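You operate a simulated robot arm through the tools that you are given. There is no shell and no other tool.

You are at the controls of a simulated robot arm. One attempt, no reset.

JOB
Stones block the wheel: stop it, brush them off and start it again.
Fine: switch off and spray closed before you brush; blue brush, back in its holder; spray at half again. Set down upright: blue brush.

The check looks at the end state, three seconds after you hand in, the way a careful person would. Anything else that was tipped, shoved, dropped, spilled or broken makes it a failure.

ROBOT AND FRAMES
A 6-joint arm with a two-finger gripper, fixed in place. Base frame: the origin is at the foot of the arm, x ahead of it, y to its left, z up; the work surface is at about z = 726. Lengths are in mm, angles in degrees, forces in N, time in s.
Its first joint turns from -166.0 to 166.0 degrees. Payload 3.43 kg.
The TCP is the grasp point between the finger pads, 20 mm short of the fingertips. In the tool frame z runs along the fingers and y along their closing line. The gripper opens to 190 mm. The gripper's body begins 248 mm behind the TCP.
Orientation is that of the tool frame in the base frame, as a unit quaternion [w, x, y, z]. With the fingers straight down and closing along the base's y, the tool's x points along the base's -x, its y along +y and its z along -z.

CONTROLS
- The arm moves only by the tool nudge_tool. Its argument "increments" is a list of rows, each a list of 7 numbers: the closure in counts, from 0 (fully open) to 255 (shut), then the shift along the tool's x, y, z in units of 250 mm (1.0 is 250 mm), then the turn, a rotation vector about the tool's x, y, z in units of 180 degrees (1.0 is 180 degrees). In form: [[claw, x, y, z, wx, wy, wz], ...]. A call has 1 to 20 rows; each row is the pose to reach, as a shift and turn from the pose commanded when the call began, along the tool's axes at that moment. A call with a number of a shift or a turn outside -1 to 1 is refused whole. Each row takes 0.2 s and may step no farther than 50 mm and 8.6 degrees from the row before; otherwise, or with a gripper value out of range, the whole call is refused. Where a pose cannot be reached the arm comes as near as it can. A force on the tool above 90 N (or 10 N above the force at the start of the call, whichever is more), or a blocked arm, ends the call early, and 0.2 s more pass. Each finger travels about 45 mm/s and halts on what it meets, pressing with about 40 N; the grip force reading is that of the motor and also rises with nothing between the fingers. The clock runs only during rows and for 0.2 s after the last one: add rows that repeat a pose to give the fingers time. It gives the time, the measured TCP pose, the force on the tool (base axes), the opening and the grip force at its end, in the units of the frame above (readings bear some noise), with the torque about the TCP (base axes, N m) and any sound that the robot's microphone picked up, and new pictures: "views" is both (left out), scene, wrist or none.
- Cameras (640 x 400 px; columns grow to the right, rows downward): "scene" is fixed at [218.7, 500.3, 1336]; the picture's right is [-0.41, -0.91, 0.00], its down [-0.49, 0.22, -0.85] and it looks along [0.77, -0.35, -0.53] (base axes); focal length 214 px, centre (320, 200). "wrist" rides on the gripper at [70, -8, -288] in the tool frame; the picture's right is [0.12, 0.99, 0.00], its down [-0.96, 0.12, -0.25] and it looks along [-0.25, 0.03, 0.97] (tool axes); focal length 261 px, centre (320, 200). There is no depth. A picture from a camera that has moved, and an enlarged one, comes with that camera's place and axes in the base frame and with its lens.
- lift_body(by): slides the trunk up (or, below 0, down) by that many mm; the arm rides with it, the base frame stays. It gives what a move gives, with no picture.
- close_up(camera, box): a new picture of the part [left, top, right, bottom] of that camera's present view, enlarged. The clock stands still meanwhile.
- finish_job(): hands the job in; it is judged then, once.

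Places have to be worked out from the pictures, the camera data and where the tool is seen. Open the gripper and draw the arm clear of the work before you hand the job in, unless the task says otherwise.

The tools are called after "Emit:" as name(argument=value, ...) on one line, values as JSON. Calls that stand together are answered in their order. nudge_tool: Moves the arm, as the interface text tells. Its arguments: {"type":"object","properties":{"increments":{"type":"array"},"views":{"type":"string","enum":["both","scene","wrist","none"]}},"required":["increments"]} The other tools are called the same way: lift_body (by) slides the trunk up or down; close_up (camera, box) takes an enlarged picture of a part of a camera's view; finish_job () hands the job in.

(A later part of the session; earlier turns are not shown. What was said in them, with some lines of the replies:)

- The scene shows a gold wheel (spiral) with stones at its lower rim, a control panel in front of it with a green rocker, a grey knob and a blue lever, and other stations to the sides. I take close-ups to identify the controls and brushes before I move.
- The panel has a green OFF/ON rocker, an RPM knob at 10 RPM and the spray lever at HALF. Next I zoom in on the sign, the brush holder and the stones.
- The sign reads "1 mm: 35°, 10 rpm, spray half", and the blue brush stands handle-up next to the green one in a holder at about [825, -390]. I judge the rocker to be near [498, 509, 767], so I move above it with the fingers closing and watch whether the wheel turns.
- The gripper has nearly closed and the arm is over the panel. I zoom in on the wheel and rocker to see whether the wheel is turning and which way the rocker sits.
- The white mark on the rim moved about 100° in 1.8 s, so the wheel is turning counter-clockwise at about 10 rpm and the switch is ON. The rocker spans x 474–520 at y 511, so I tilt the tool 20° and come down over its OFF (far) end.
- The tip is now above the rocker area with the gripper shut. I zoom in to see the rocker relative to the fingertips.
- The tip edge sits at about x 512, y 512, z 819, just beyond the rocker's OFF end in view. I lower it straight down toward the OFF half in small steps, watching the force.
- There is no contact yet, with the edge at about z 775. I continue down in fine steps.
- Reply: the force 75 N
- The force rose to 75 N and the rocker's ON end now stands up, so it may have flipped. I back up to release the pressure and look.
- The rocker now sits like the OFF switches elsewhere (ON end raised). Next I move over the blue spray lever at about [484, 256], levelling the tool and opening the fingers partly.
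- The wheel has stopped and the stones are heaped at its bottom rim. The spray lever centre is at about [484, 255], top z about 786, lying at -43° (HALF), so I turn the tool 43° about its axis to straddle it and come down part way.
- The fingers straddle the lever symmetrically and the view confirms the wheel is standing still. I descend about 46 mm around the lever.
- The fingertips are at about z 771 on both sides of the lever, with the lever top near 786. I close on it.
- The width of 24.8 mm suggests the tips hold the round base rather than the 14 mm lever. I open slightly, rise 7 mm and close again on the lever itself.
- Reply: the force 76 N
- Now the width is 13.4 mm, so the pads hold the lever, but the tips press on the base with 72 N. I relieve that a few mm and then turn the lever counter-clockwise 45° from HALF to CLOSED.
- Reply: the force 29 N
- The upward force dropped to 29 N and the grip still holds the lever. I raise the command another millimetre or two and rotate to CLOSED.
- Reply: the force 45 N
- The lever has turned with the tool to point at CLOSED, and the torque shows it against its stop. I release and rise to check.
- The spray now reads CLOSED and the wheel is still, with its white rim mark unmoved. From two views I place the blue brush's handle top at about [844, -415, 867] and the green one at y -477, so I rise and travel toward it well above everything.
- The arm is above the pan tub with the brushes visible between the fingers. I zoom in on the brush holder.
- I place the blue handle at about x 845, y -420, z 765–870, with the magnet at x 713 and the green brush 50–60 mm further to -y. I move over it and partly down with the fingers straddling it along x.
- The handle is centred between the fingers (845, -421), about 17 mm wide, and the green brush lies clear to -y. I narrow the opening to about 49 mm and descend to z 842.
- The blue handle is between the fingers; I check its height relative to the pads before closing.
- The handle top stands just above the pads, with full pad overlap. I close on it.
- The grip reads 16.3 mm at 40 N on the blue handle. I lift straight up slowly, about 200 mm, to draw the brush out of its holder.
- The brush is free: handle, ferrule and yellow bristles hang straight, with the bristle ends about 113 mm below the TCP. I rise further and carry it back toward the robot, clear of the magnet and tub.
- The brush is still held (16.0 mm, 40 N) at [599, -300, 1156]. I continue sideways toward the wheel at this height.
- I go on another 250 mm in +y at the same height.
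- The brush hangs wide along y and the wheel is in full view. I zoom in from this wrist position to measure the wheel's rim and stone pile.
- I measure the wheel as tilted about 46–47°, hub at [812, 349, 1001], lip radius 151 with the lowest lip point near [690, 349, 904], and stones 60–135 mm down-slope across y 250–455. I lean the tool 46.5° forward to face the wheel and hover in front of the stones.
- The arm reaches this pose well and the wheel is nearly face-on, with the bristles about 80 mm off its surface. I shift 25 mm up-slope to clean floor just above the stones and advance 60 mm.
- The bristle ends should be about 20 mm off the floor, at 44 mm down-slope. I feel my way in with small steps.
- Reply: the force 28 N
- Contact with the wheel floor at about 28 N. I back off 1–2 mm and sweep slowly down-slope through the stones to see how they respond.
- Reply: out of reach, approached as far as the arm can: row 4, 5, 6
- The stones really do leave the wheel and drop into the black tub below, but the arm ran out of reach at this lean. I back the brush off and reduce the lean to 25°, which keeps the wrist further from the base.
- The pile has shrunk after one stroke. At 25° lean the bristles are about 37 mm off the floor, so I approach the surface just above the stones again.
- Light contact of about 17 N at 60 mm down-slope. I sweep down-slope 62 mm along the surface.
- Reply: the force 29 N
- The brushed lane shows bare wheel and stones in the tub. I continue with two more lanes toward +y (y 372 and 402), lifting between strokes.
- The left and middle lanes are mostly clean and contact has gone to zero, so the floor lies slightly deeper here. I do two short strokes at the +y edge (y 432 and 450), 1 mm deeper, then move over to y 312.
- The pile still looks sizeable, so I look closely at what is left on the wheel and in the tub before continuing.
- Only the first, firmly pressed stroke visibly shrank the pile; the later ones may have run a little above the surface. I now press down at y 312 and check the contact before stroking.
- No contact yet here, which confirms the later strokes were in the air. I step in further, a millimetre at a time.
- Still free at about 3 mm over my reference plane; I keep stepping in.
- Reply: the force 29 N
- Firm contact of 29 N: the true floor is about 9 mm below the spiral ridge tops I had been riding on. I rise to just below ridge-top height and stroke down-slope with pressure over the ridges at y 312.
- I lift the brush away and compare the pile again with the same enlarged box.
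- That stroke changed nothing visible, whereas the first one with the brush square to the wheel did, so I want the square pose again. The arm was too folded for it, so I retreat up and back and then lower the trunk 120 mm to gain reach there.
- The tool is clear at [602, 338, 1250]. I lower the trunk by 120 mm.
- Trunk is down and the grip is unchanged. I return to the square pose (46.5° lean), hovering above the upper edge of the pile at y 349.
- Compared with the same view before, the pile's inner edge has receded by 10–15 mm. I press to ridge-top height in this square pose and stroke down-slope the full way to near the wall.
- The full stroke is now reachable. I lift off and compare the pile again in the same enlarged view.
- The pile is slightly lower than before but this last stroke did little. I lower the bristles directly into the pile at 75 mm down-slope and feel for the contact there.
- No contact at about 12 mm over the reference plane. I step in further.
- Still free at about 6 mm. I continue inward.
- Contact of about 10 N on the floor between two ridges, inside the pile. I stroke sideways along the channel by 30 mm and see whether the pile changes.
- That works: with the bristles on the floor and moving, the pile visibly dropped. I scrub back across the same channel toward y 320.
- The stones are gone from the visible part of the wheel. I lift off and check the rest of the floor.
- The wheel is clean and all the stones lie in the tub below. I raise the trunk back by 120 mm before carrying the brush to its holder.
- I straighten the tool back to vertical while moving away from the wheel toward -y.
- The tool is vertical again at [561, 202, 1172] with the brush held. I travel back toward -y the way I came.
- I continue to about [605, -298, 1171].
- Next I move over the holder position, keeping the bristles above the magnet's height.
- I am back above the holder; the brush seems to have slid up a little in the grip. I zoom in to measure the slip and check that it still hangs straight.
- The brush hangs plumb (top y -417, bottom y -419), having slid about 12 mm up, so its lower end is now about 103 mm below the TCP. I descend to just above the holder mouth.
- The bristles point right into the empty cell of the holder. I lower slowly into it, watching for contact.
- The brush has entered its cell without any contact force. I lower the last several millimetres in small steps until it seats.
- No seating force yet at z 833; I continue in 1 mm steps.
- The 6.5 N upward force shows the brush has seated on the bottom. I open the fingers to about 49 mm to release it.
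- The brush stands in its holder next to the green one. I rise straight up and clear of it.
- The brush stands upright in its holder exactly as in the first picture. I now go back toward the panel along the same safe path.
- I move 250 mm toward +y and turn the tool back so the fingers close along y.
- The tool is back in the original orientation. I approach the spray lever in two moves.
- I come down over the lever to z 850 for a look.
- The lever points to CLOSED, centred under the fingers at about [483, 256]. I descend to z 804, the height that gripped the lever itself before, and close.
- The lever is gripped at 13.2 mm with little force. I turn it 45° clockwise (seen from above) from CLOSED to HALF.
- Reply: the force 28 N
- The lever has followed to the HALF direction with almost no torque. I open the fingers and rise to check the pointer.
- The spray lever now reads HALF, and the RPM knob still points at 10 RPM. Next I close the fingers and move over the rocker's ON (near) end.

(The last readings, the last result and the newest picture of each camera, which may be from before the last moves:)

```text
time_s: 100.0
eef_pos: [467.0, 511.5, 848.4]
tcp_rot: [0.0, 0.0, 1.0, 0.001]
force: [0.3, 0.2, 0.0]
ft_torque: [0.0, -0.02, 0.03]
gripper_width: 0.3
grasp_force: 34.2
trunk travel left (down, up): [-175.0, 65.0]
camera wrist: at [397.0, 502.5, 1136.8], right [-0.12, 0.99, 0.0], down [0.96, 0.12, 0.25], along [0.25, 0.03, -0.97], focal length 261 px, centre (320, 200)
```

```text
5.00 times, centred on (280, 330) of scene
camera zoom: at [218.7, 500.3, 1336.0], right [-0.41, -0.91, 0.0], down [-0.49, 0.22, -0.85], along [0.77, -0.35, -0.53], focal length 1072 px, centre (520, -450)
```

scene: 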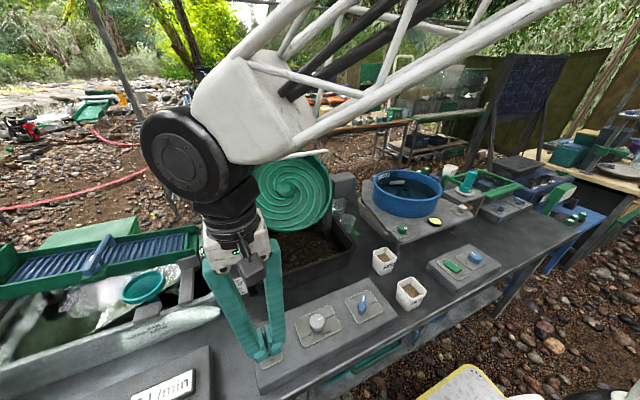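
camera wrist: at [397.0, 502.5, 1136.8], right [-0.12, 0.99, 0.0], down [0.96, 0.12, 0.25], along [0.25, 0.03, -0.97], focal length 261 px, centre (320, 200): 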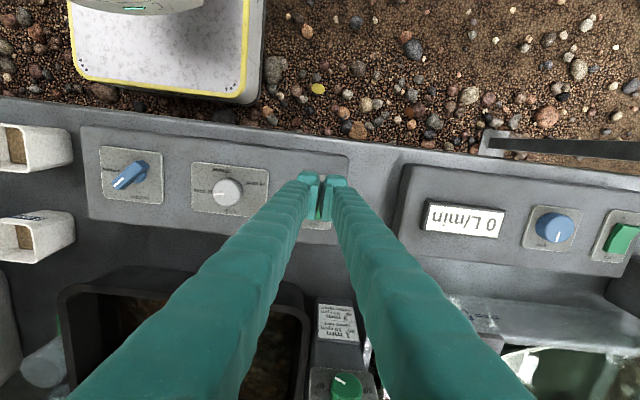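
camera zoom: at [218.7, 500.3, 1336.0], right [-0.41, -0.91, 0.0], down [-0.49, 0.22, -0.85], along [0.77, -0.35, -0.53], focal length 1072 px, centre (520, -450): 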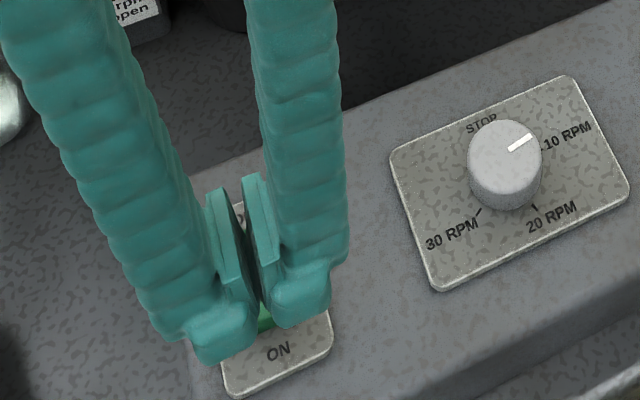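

The closed tips are over the ON half of the rocker. I descend to about z 784 at the tips, then feel for contact.

Emit:
nudge_tool(increments=[[255, 0, 0, 0.06, 0, 0, 0], [255, 0, 0, 0.12, 0, 0, 0], [255, 0, 0, 0.16, 0, 0, 0], [255, 0, 0, 0.176, 0, 0, 0], [255, 0, 0, 0.184, 0, 0, 0], [255, 0, 0, 0.184, 0, 0, 0]], views="wrist")

Emit:
close_up(camera="scene", box=[230, 290, 330, 370])

```text
time_s: 101.4
eef_pos: [468.1, 510.7, 803.1]
tcp_rot: [0.001, 0.0, 1.0, 0.0]
force: [0.3, -1.0, 0.3]
ft_torque: [0.02, -0.01, -0.02]
gripper_width: 6.0
grasp_force: 34.3
trunk travel left (down, up): [-175.0, 65.0]
camera wrist: at [396.8, 502.3, 1091.1], right [-0.12, 0.99, 0.0], down [0.96, 0.12, 0.25], along [0.25, 0.03, -0.97], focal length 261 px, centre (320, 200)
```

wrist: 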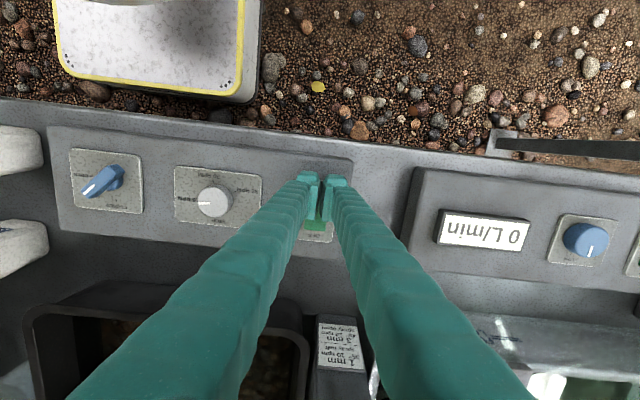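

```text
5.00 times, centred on (280, 330) of scene
camera zoom: at [218.7, 500.3, 1336.0], right [-0.41, -0.91, 0.0], down [-0.49, 0.22, -0.85], along [0.77, -0.35, -0.53], focal length 1072 px, centre (520, -450)
```

zoom: 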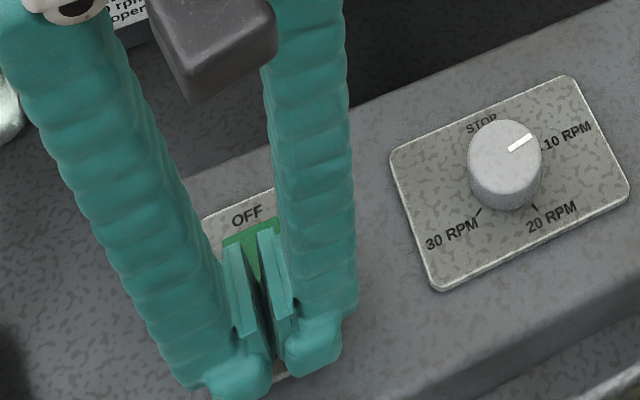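

The tips are at z 783 just at the rocker. I press down in small steps.

Emit:
nudge_tool(increments=[[255, 0, 0, 0.008, 0, 0, 0], [255, 0, 0, 0.016, 0, 0, 0], [255, 0, 0, 0.016, 0, 0, 0]], views="wrist")

Emit:
close_up(camera="wrist", box=[270, 90, 380, 260])

```text
time_s: 102.2
eef_pos: [467.8, 511.1, 799.3]
tcp_rot: [0.001, 0.001, 1.0, 0.0]
force: [0.1, -0.3, 0.4]
ft_torque: [0.0, -0.03, 0.02]
gripper_width: 0.3
grasp_force: 34.5
trunk travel left (down, up): [-175.0, 65.0]
camera wrist: at [397.2, 502.3, 1087.0], right [-0.12, 0.99, 0.0], down [0.96, 0.12, 0.25], along [0.25, 0.03, -0.97], focal length 261 px, centre (320, 200)
```

wrist: 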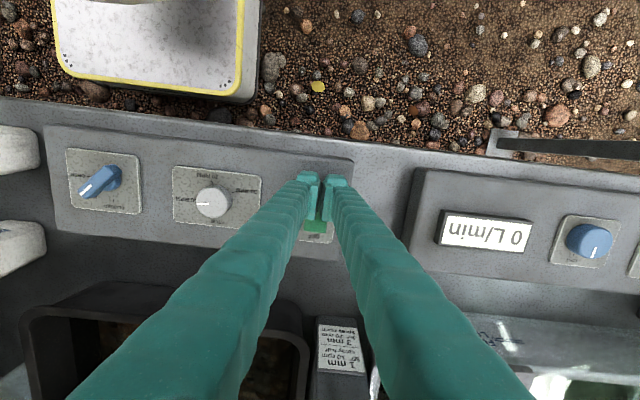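

```text
2.35 times, centred on (325, 175) of wrist
camera zoom: at [397.2, 502.3, 1087.0], right [-0.12, 0.99, 0.0], down [0.96, 0.12, 0.25], along [0.25, 0.03, -0.97], focal length 613 px, centre (308, 259)
```

zoom: 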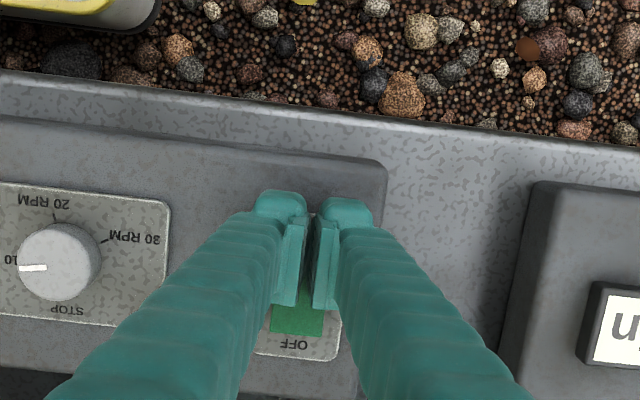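

Still no contact with tips at z 779. I continue down in 2 mm steps.

Emit:
nudge_tool(increments=[[255, 0, 0, 0.008, 0, 0, 0], [255, 0, 0, 0.016, 0, 0, 0], [255, 0, 0, 0.02, 0, 0, 0], [255, 0, 0, 0.02, 0, 0, 0]], views="none")

```text
time_s: 103.2
eef_pos: [469.1, 510.6, 797.3]
tcp_rot: [0.002, -0.001, 1.0, 0.002]
force: [-2.7, -5.5, 63.3]
ft_torque: [-0.21, -0.82, -0.03]
gripper_width: 6.1
grasp_force: 34.3
trunk travel left (down, up): [-175.0, 65.0]
```

Firm contact of 63 N at about x 482, on the ON half. I look at whether the rocker has flipped.

Emit:
close_up(camera="wrist", box=[290, 160, 360, 260])

Emit:
close_up(camera="scene", box=[220, 130, 380, 370])

```text
4.00 times, centred on (325, 210) of wrist
camera zoom: at [396.3, 501.4, 1085.2], right [-0.12, 0.99, 0.0], down [0.96, 0.11, 0.25], along [0.25, 0.03, -0.97], focal length 1043 px, centre (300, 160)
```

zoom: 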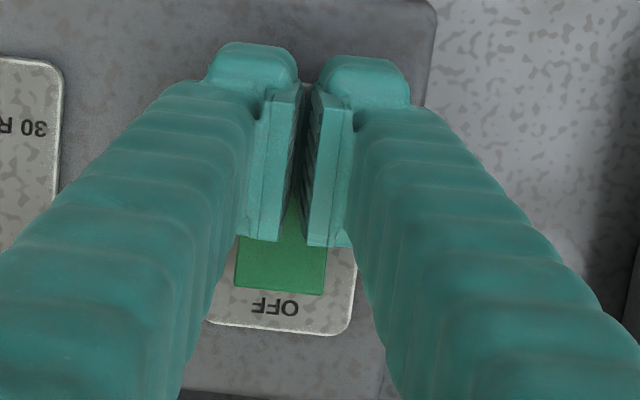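

```text
1.67 times, centred on (300, 250) of scene
camera zoom: at [218.7, 500.3, 1336.0], right [-0.41, -0.91, 0.0], down [-0.49, 0.22, -0.85], along [0.77, -0.35, -0.53], focal length 358 px, centre (353, 117)
```

zoom: 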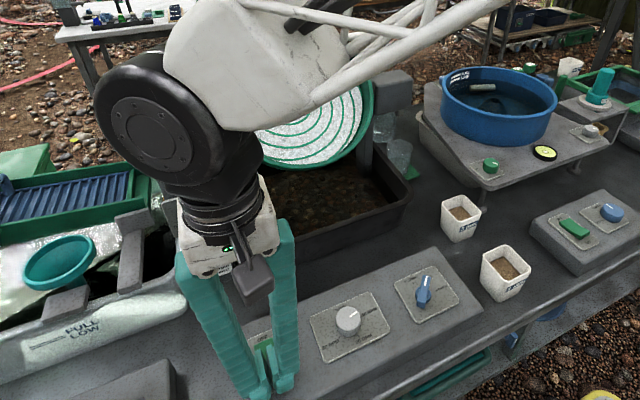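

The wheel shows white spray water again, so the switch is ON. I lift straight off the rocker.

Emit:
nudge_tool(increments=[[255, 0, 0, -0.04, 0, 0, 0], [255, 0, 0, -0.12, 0, 0, 0], [255, 0, 0, -0.3, 0, 0, 0], [220, 0, 0, -0.48, 0, 0, 0], [180, 0, 0, -0.66, 0, 0, 0], [120, 0, 0, -0.84, 0, 0, 0]], views="both")

Emit:
close_up(camera="scene", box=[220, 130, 380, 280])

Emit:
close_up(camera="scene", box=[240, 270, 420, 390])

```text
time_s: 104.6
eef_pos: [469.0, 509.4, 1006.1]
tcp_rot: [0.0, 0.0, 1.0, 0.0]
force: [0.4, 0.7, -0.2]
ft_torque: [-0.03, 0.07, 0.01]
gripper_width: 67.7
grasp_force: 0.0
trunk travel left (down, up): [-175.0, 65.0]
camera wrist: at [398.1, 502.2, 1293.3], right [-0.12, 0.99, 0.0], down [0.96, 0.12, 0.25], along [0.25, 0.03, -0.97], focal length 261 px, centre (320, 200)
```

scene: 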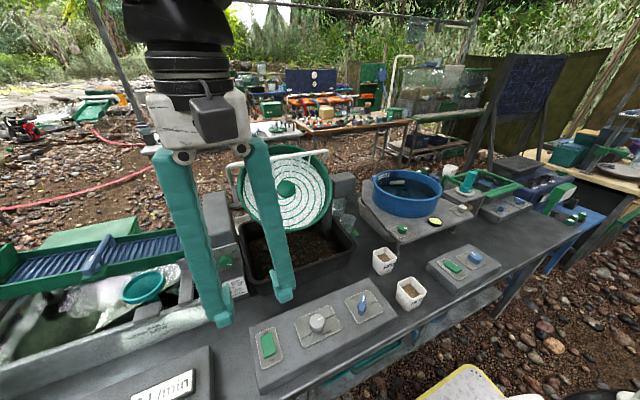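
wrist: 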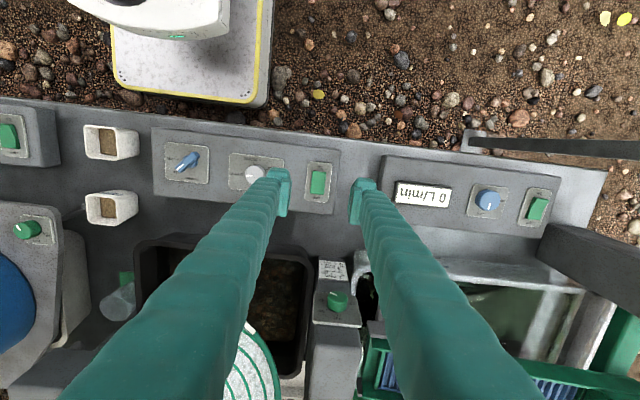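

```text
2.67 times, centred on (300, 205) of scene
camera zoom: at [218.7, 500.3, 1336.0], right [-0.41, -0.91, 0.0], down [-0.49, 0.22, -0.85], along [0.77, -0.35, -0.53], focal length 572 px, centre (373, 187)
```

zoom: 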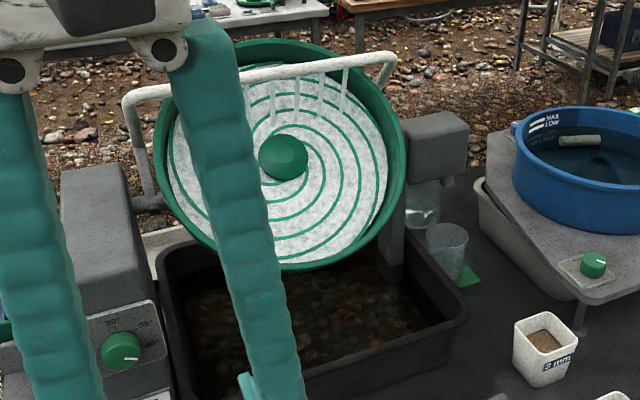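

```text
3.33 times, centred on (330, 330) of scene
camera zoom: at [218.7, 500.3, 1336.0], right [-0.41, -0.91, 0.0], down [-0.49, 0.22, -0.85], along [0.77, -0.35, -0.53], focal length 715 px, centre (287, -233)
```

zoom: 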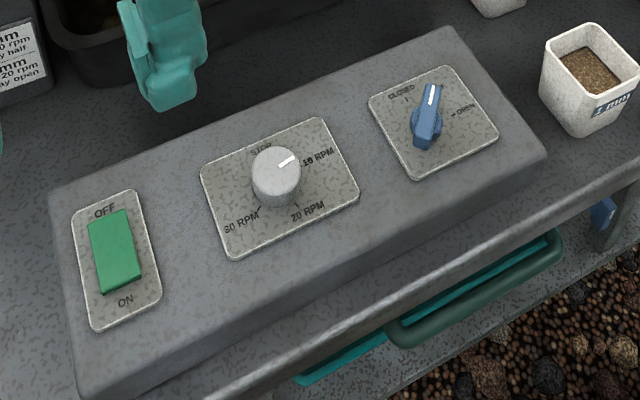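

The wheel is clean, wet and running with the panel exactly as at the start (ON, 10 RPM, HALF). I open the gripper and draw the arm up to its starting pose.

Emit:
nudge_tool(increments=[[80, 0, 0, -0.18, 0, 0, 0], [40, -0.03, -0.06, -0.34, 0, 0, 0], [0, -0.07, -0.16, -0.5, 0, 0, 0], [0, -0.12, -0.28, -0.64, 0, 0, 0], [0, -0.16, -0.4, -0.76, 0, 0, 0], [0, -0.2, -0.5, -0.88, 0, 0, 0], [0, -0.24, -0.6, -0.98, 0, 0, 0], [0, -0.25, -0.75, -1.0, 0, 0, 0], [0, -0.26, -0.9, -1.0, 0, 0, 0], [0, -0.26, -1.0, -1.0, 0, 0, 0]], views="both")

Emit:
close_up(camera="scene", box=[220, 130, 380, 280])

Emit:
close_up(camera="wrist", box=[260, 110, 440, 330])

Emit:
close_up(camera="wrist", box=[0, 100, 240, 290])

```text
time_s: 106.8
eef_pos: [531.1, 262.6, 1253.4]
tcp_rot: [0.0, 0.0, 1.0, 0.0]
force: [0.2, 0.4, -0.6]
ft_torque: [-0.09, 0.04, -0.03]
gripper_width: 190.0
grasp_force: 0.0
trunk travel left (down, up): [-175.0, 65.0]
camera wrist: at [462.3, 253.0, 1542.0], right [-0.12, 0.99, 0.0], down [0.96, 0.12, 0.25], along [0.25, 0.03, -0.97], focal length 261 px, centre (320, 200)
```

scene: 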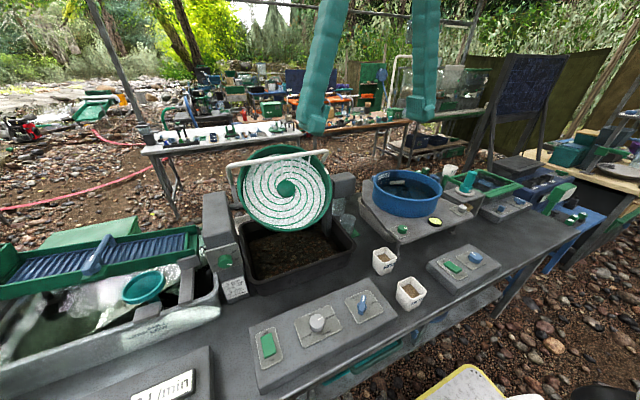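
wrist: 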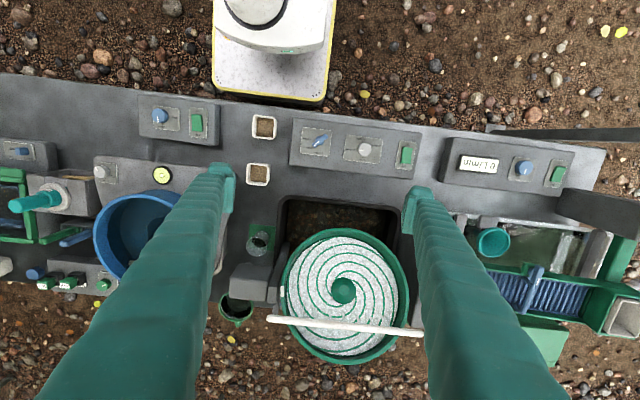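

```text
2.67 times, centred on (300, 205) of scene
camera zoom: at [218.7, 500.3, 1336.0], right [-0.41, -0.91, 0.0], down [-0.49, 0.22, -0.85], along [0.77, -0.35, -0.53], focal length 572 px, centre (373, 187)
```

zoom: 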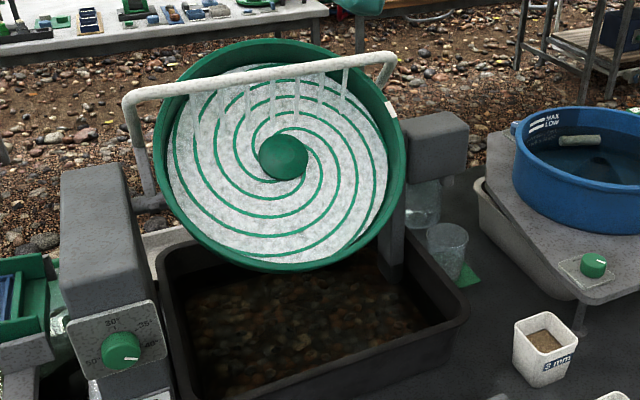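

```text
1.82 times, centred on (350, 220) of wrist
camera zoom: at [462.3, 253.0, 1542.0], right [-0.12, 0.99, 0.0], down [0.96, 0.12, 0.25], along [0.25, 0.03, -0.97], focal length 474 px, centre (266, 164)
```

zoom: 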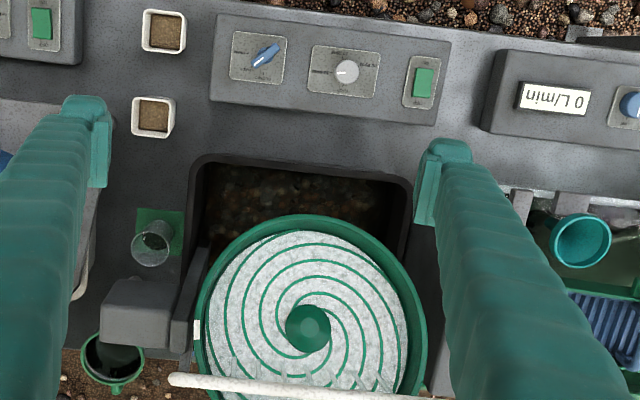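

```text
2.11 times, centred on (120, 195) of wrist
camera zoom: at [462.3, 253.0, 1542.0], right [-0.12, 0.99, 0.0], down [0.96, 0.12, 0.25], along [0.25, 0.03, -0.97], focal length 549 px, centre (741, 210)
```

zoom: 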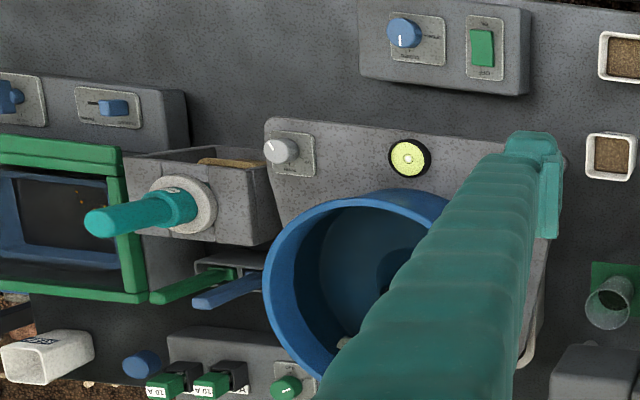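

The wheel is turning clean, with its rim mark now at the right, both brushes are in the holder and the stones are in the tub. I check the tilt dial and panel once more before handing in.

Emit:
close_up(camera="scene", box=[210, 240, 260, 310])

Emit:
close_up(camera="scene", box=[240, 270, 420, 390])

Emit:
close_up(camera="scene", box=[380, 130, 620, 290])

```text
5.71 times, centred on (235, 275) of scene
camera zoom: at [218.7, 500.3, 1336.0], right [-0.41, -0.91, 0.0], down [-0.49, 0.22, -0.85], along [0.77, -0.35, -0.53], focal length 1226 px, centre (806, -229)
```

zoom: 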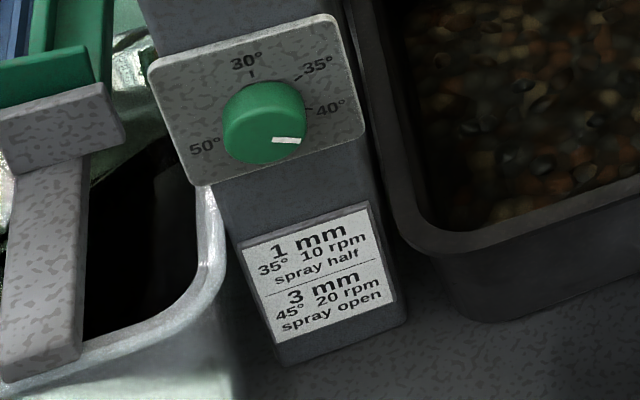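

```text
3.33 times, centred on (330, 330) of scene
camera zoom: at [218.7, 500.3, 1336.0], right [-0.41, -0.91, 0.0], down [-0.49, 0.22, -0.85], along [0.77, -0.35, -0.53], focal length 715 px, centre (287, -233)
```

zoom: 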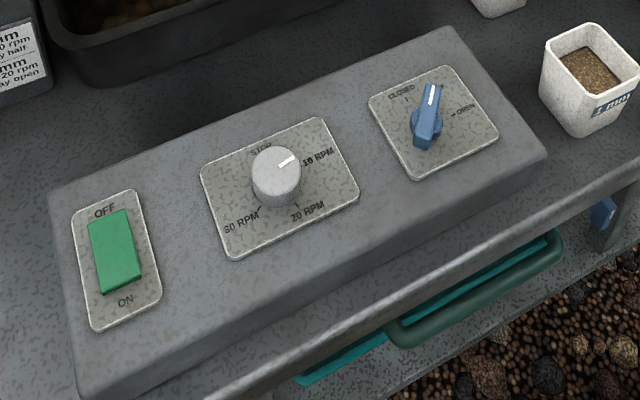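

```text
2.50 times, centred on (500, 210) of scene
camera zoom: at [218.7, 500.3, 1336.0], right [-0.41, -0.91, 0.0], down [-0.49, 0.22, -0.85], along [0.77, -0.35, -0.53], focal length 536 px, centre (-130, 175)
```

zoom: 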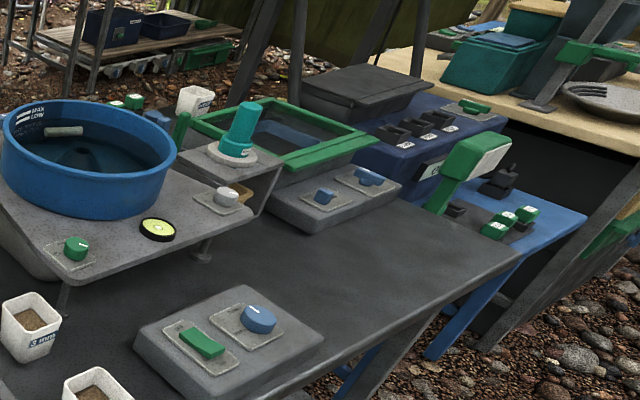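

The final pictures show the switch at ON, the speed knob at 10 RPM, the spray at HALF, the tilt dial unchanged, the blue brush back in its holder and nothing else disturbed. The gripper is open and the arm is clear, so I hand in the job.

Emit:
finish_job()

```text
The job is handed in.
```

The wheel is clear of stones and running again, and the job is handed in.

- **Before brushing:** I switched the wheel off and turned the spray to closed. The wheel had stopped before the brush touched it.
- **Brushing:** I used the blue brush. Early strokes rode on the spiral ridges and did little. Scrubbing with the bristles on the floor between the ridges cleared the pile, and the stones dropped into the black tub below.
- **Brush:** It is back in its holder next to the green one, standing upright as it did at the start.
- **Restart:** The spray lever is back at half and the switch is on. The speed knob still reads 10 RPM and the tilt dial is unchanged. The last pictures show the wheel wet, clean and turning.

To reach the wheel squarely I lowered the trunk by 120 mm and then raised it back. The gripper is open and the arm is clear of the work. I saw nothing else moved or spilled.
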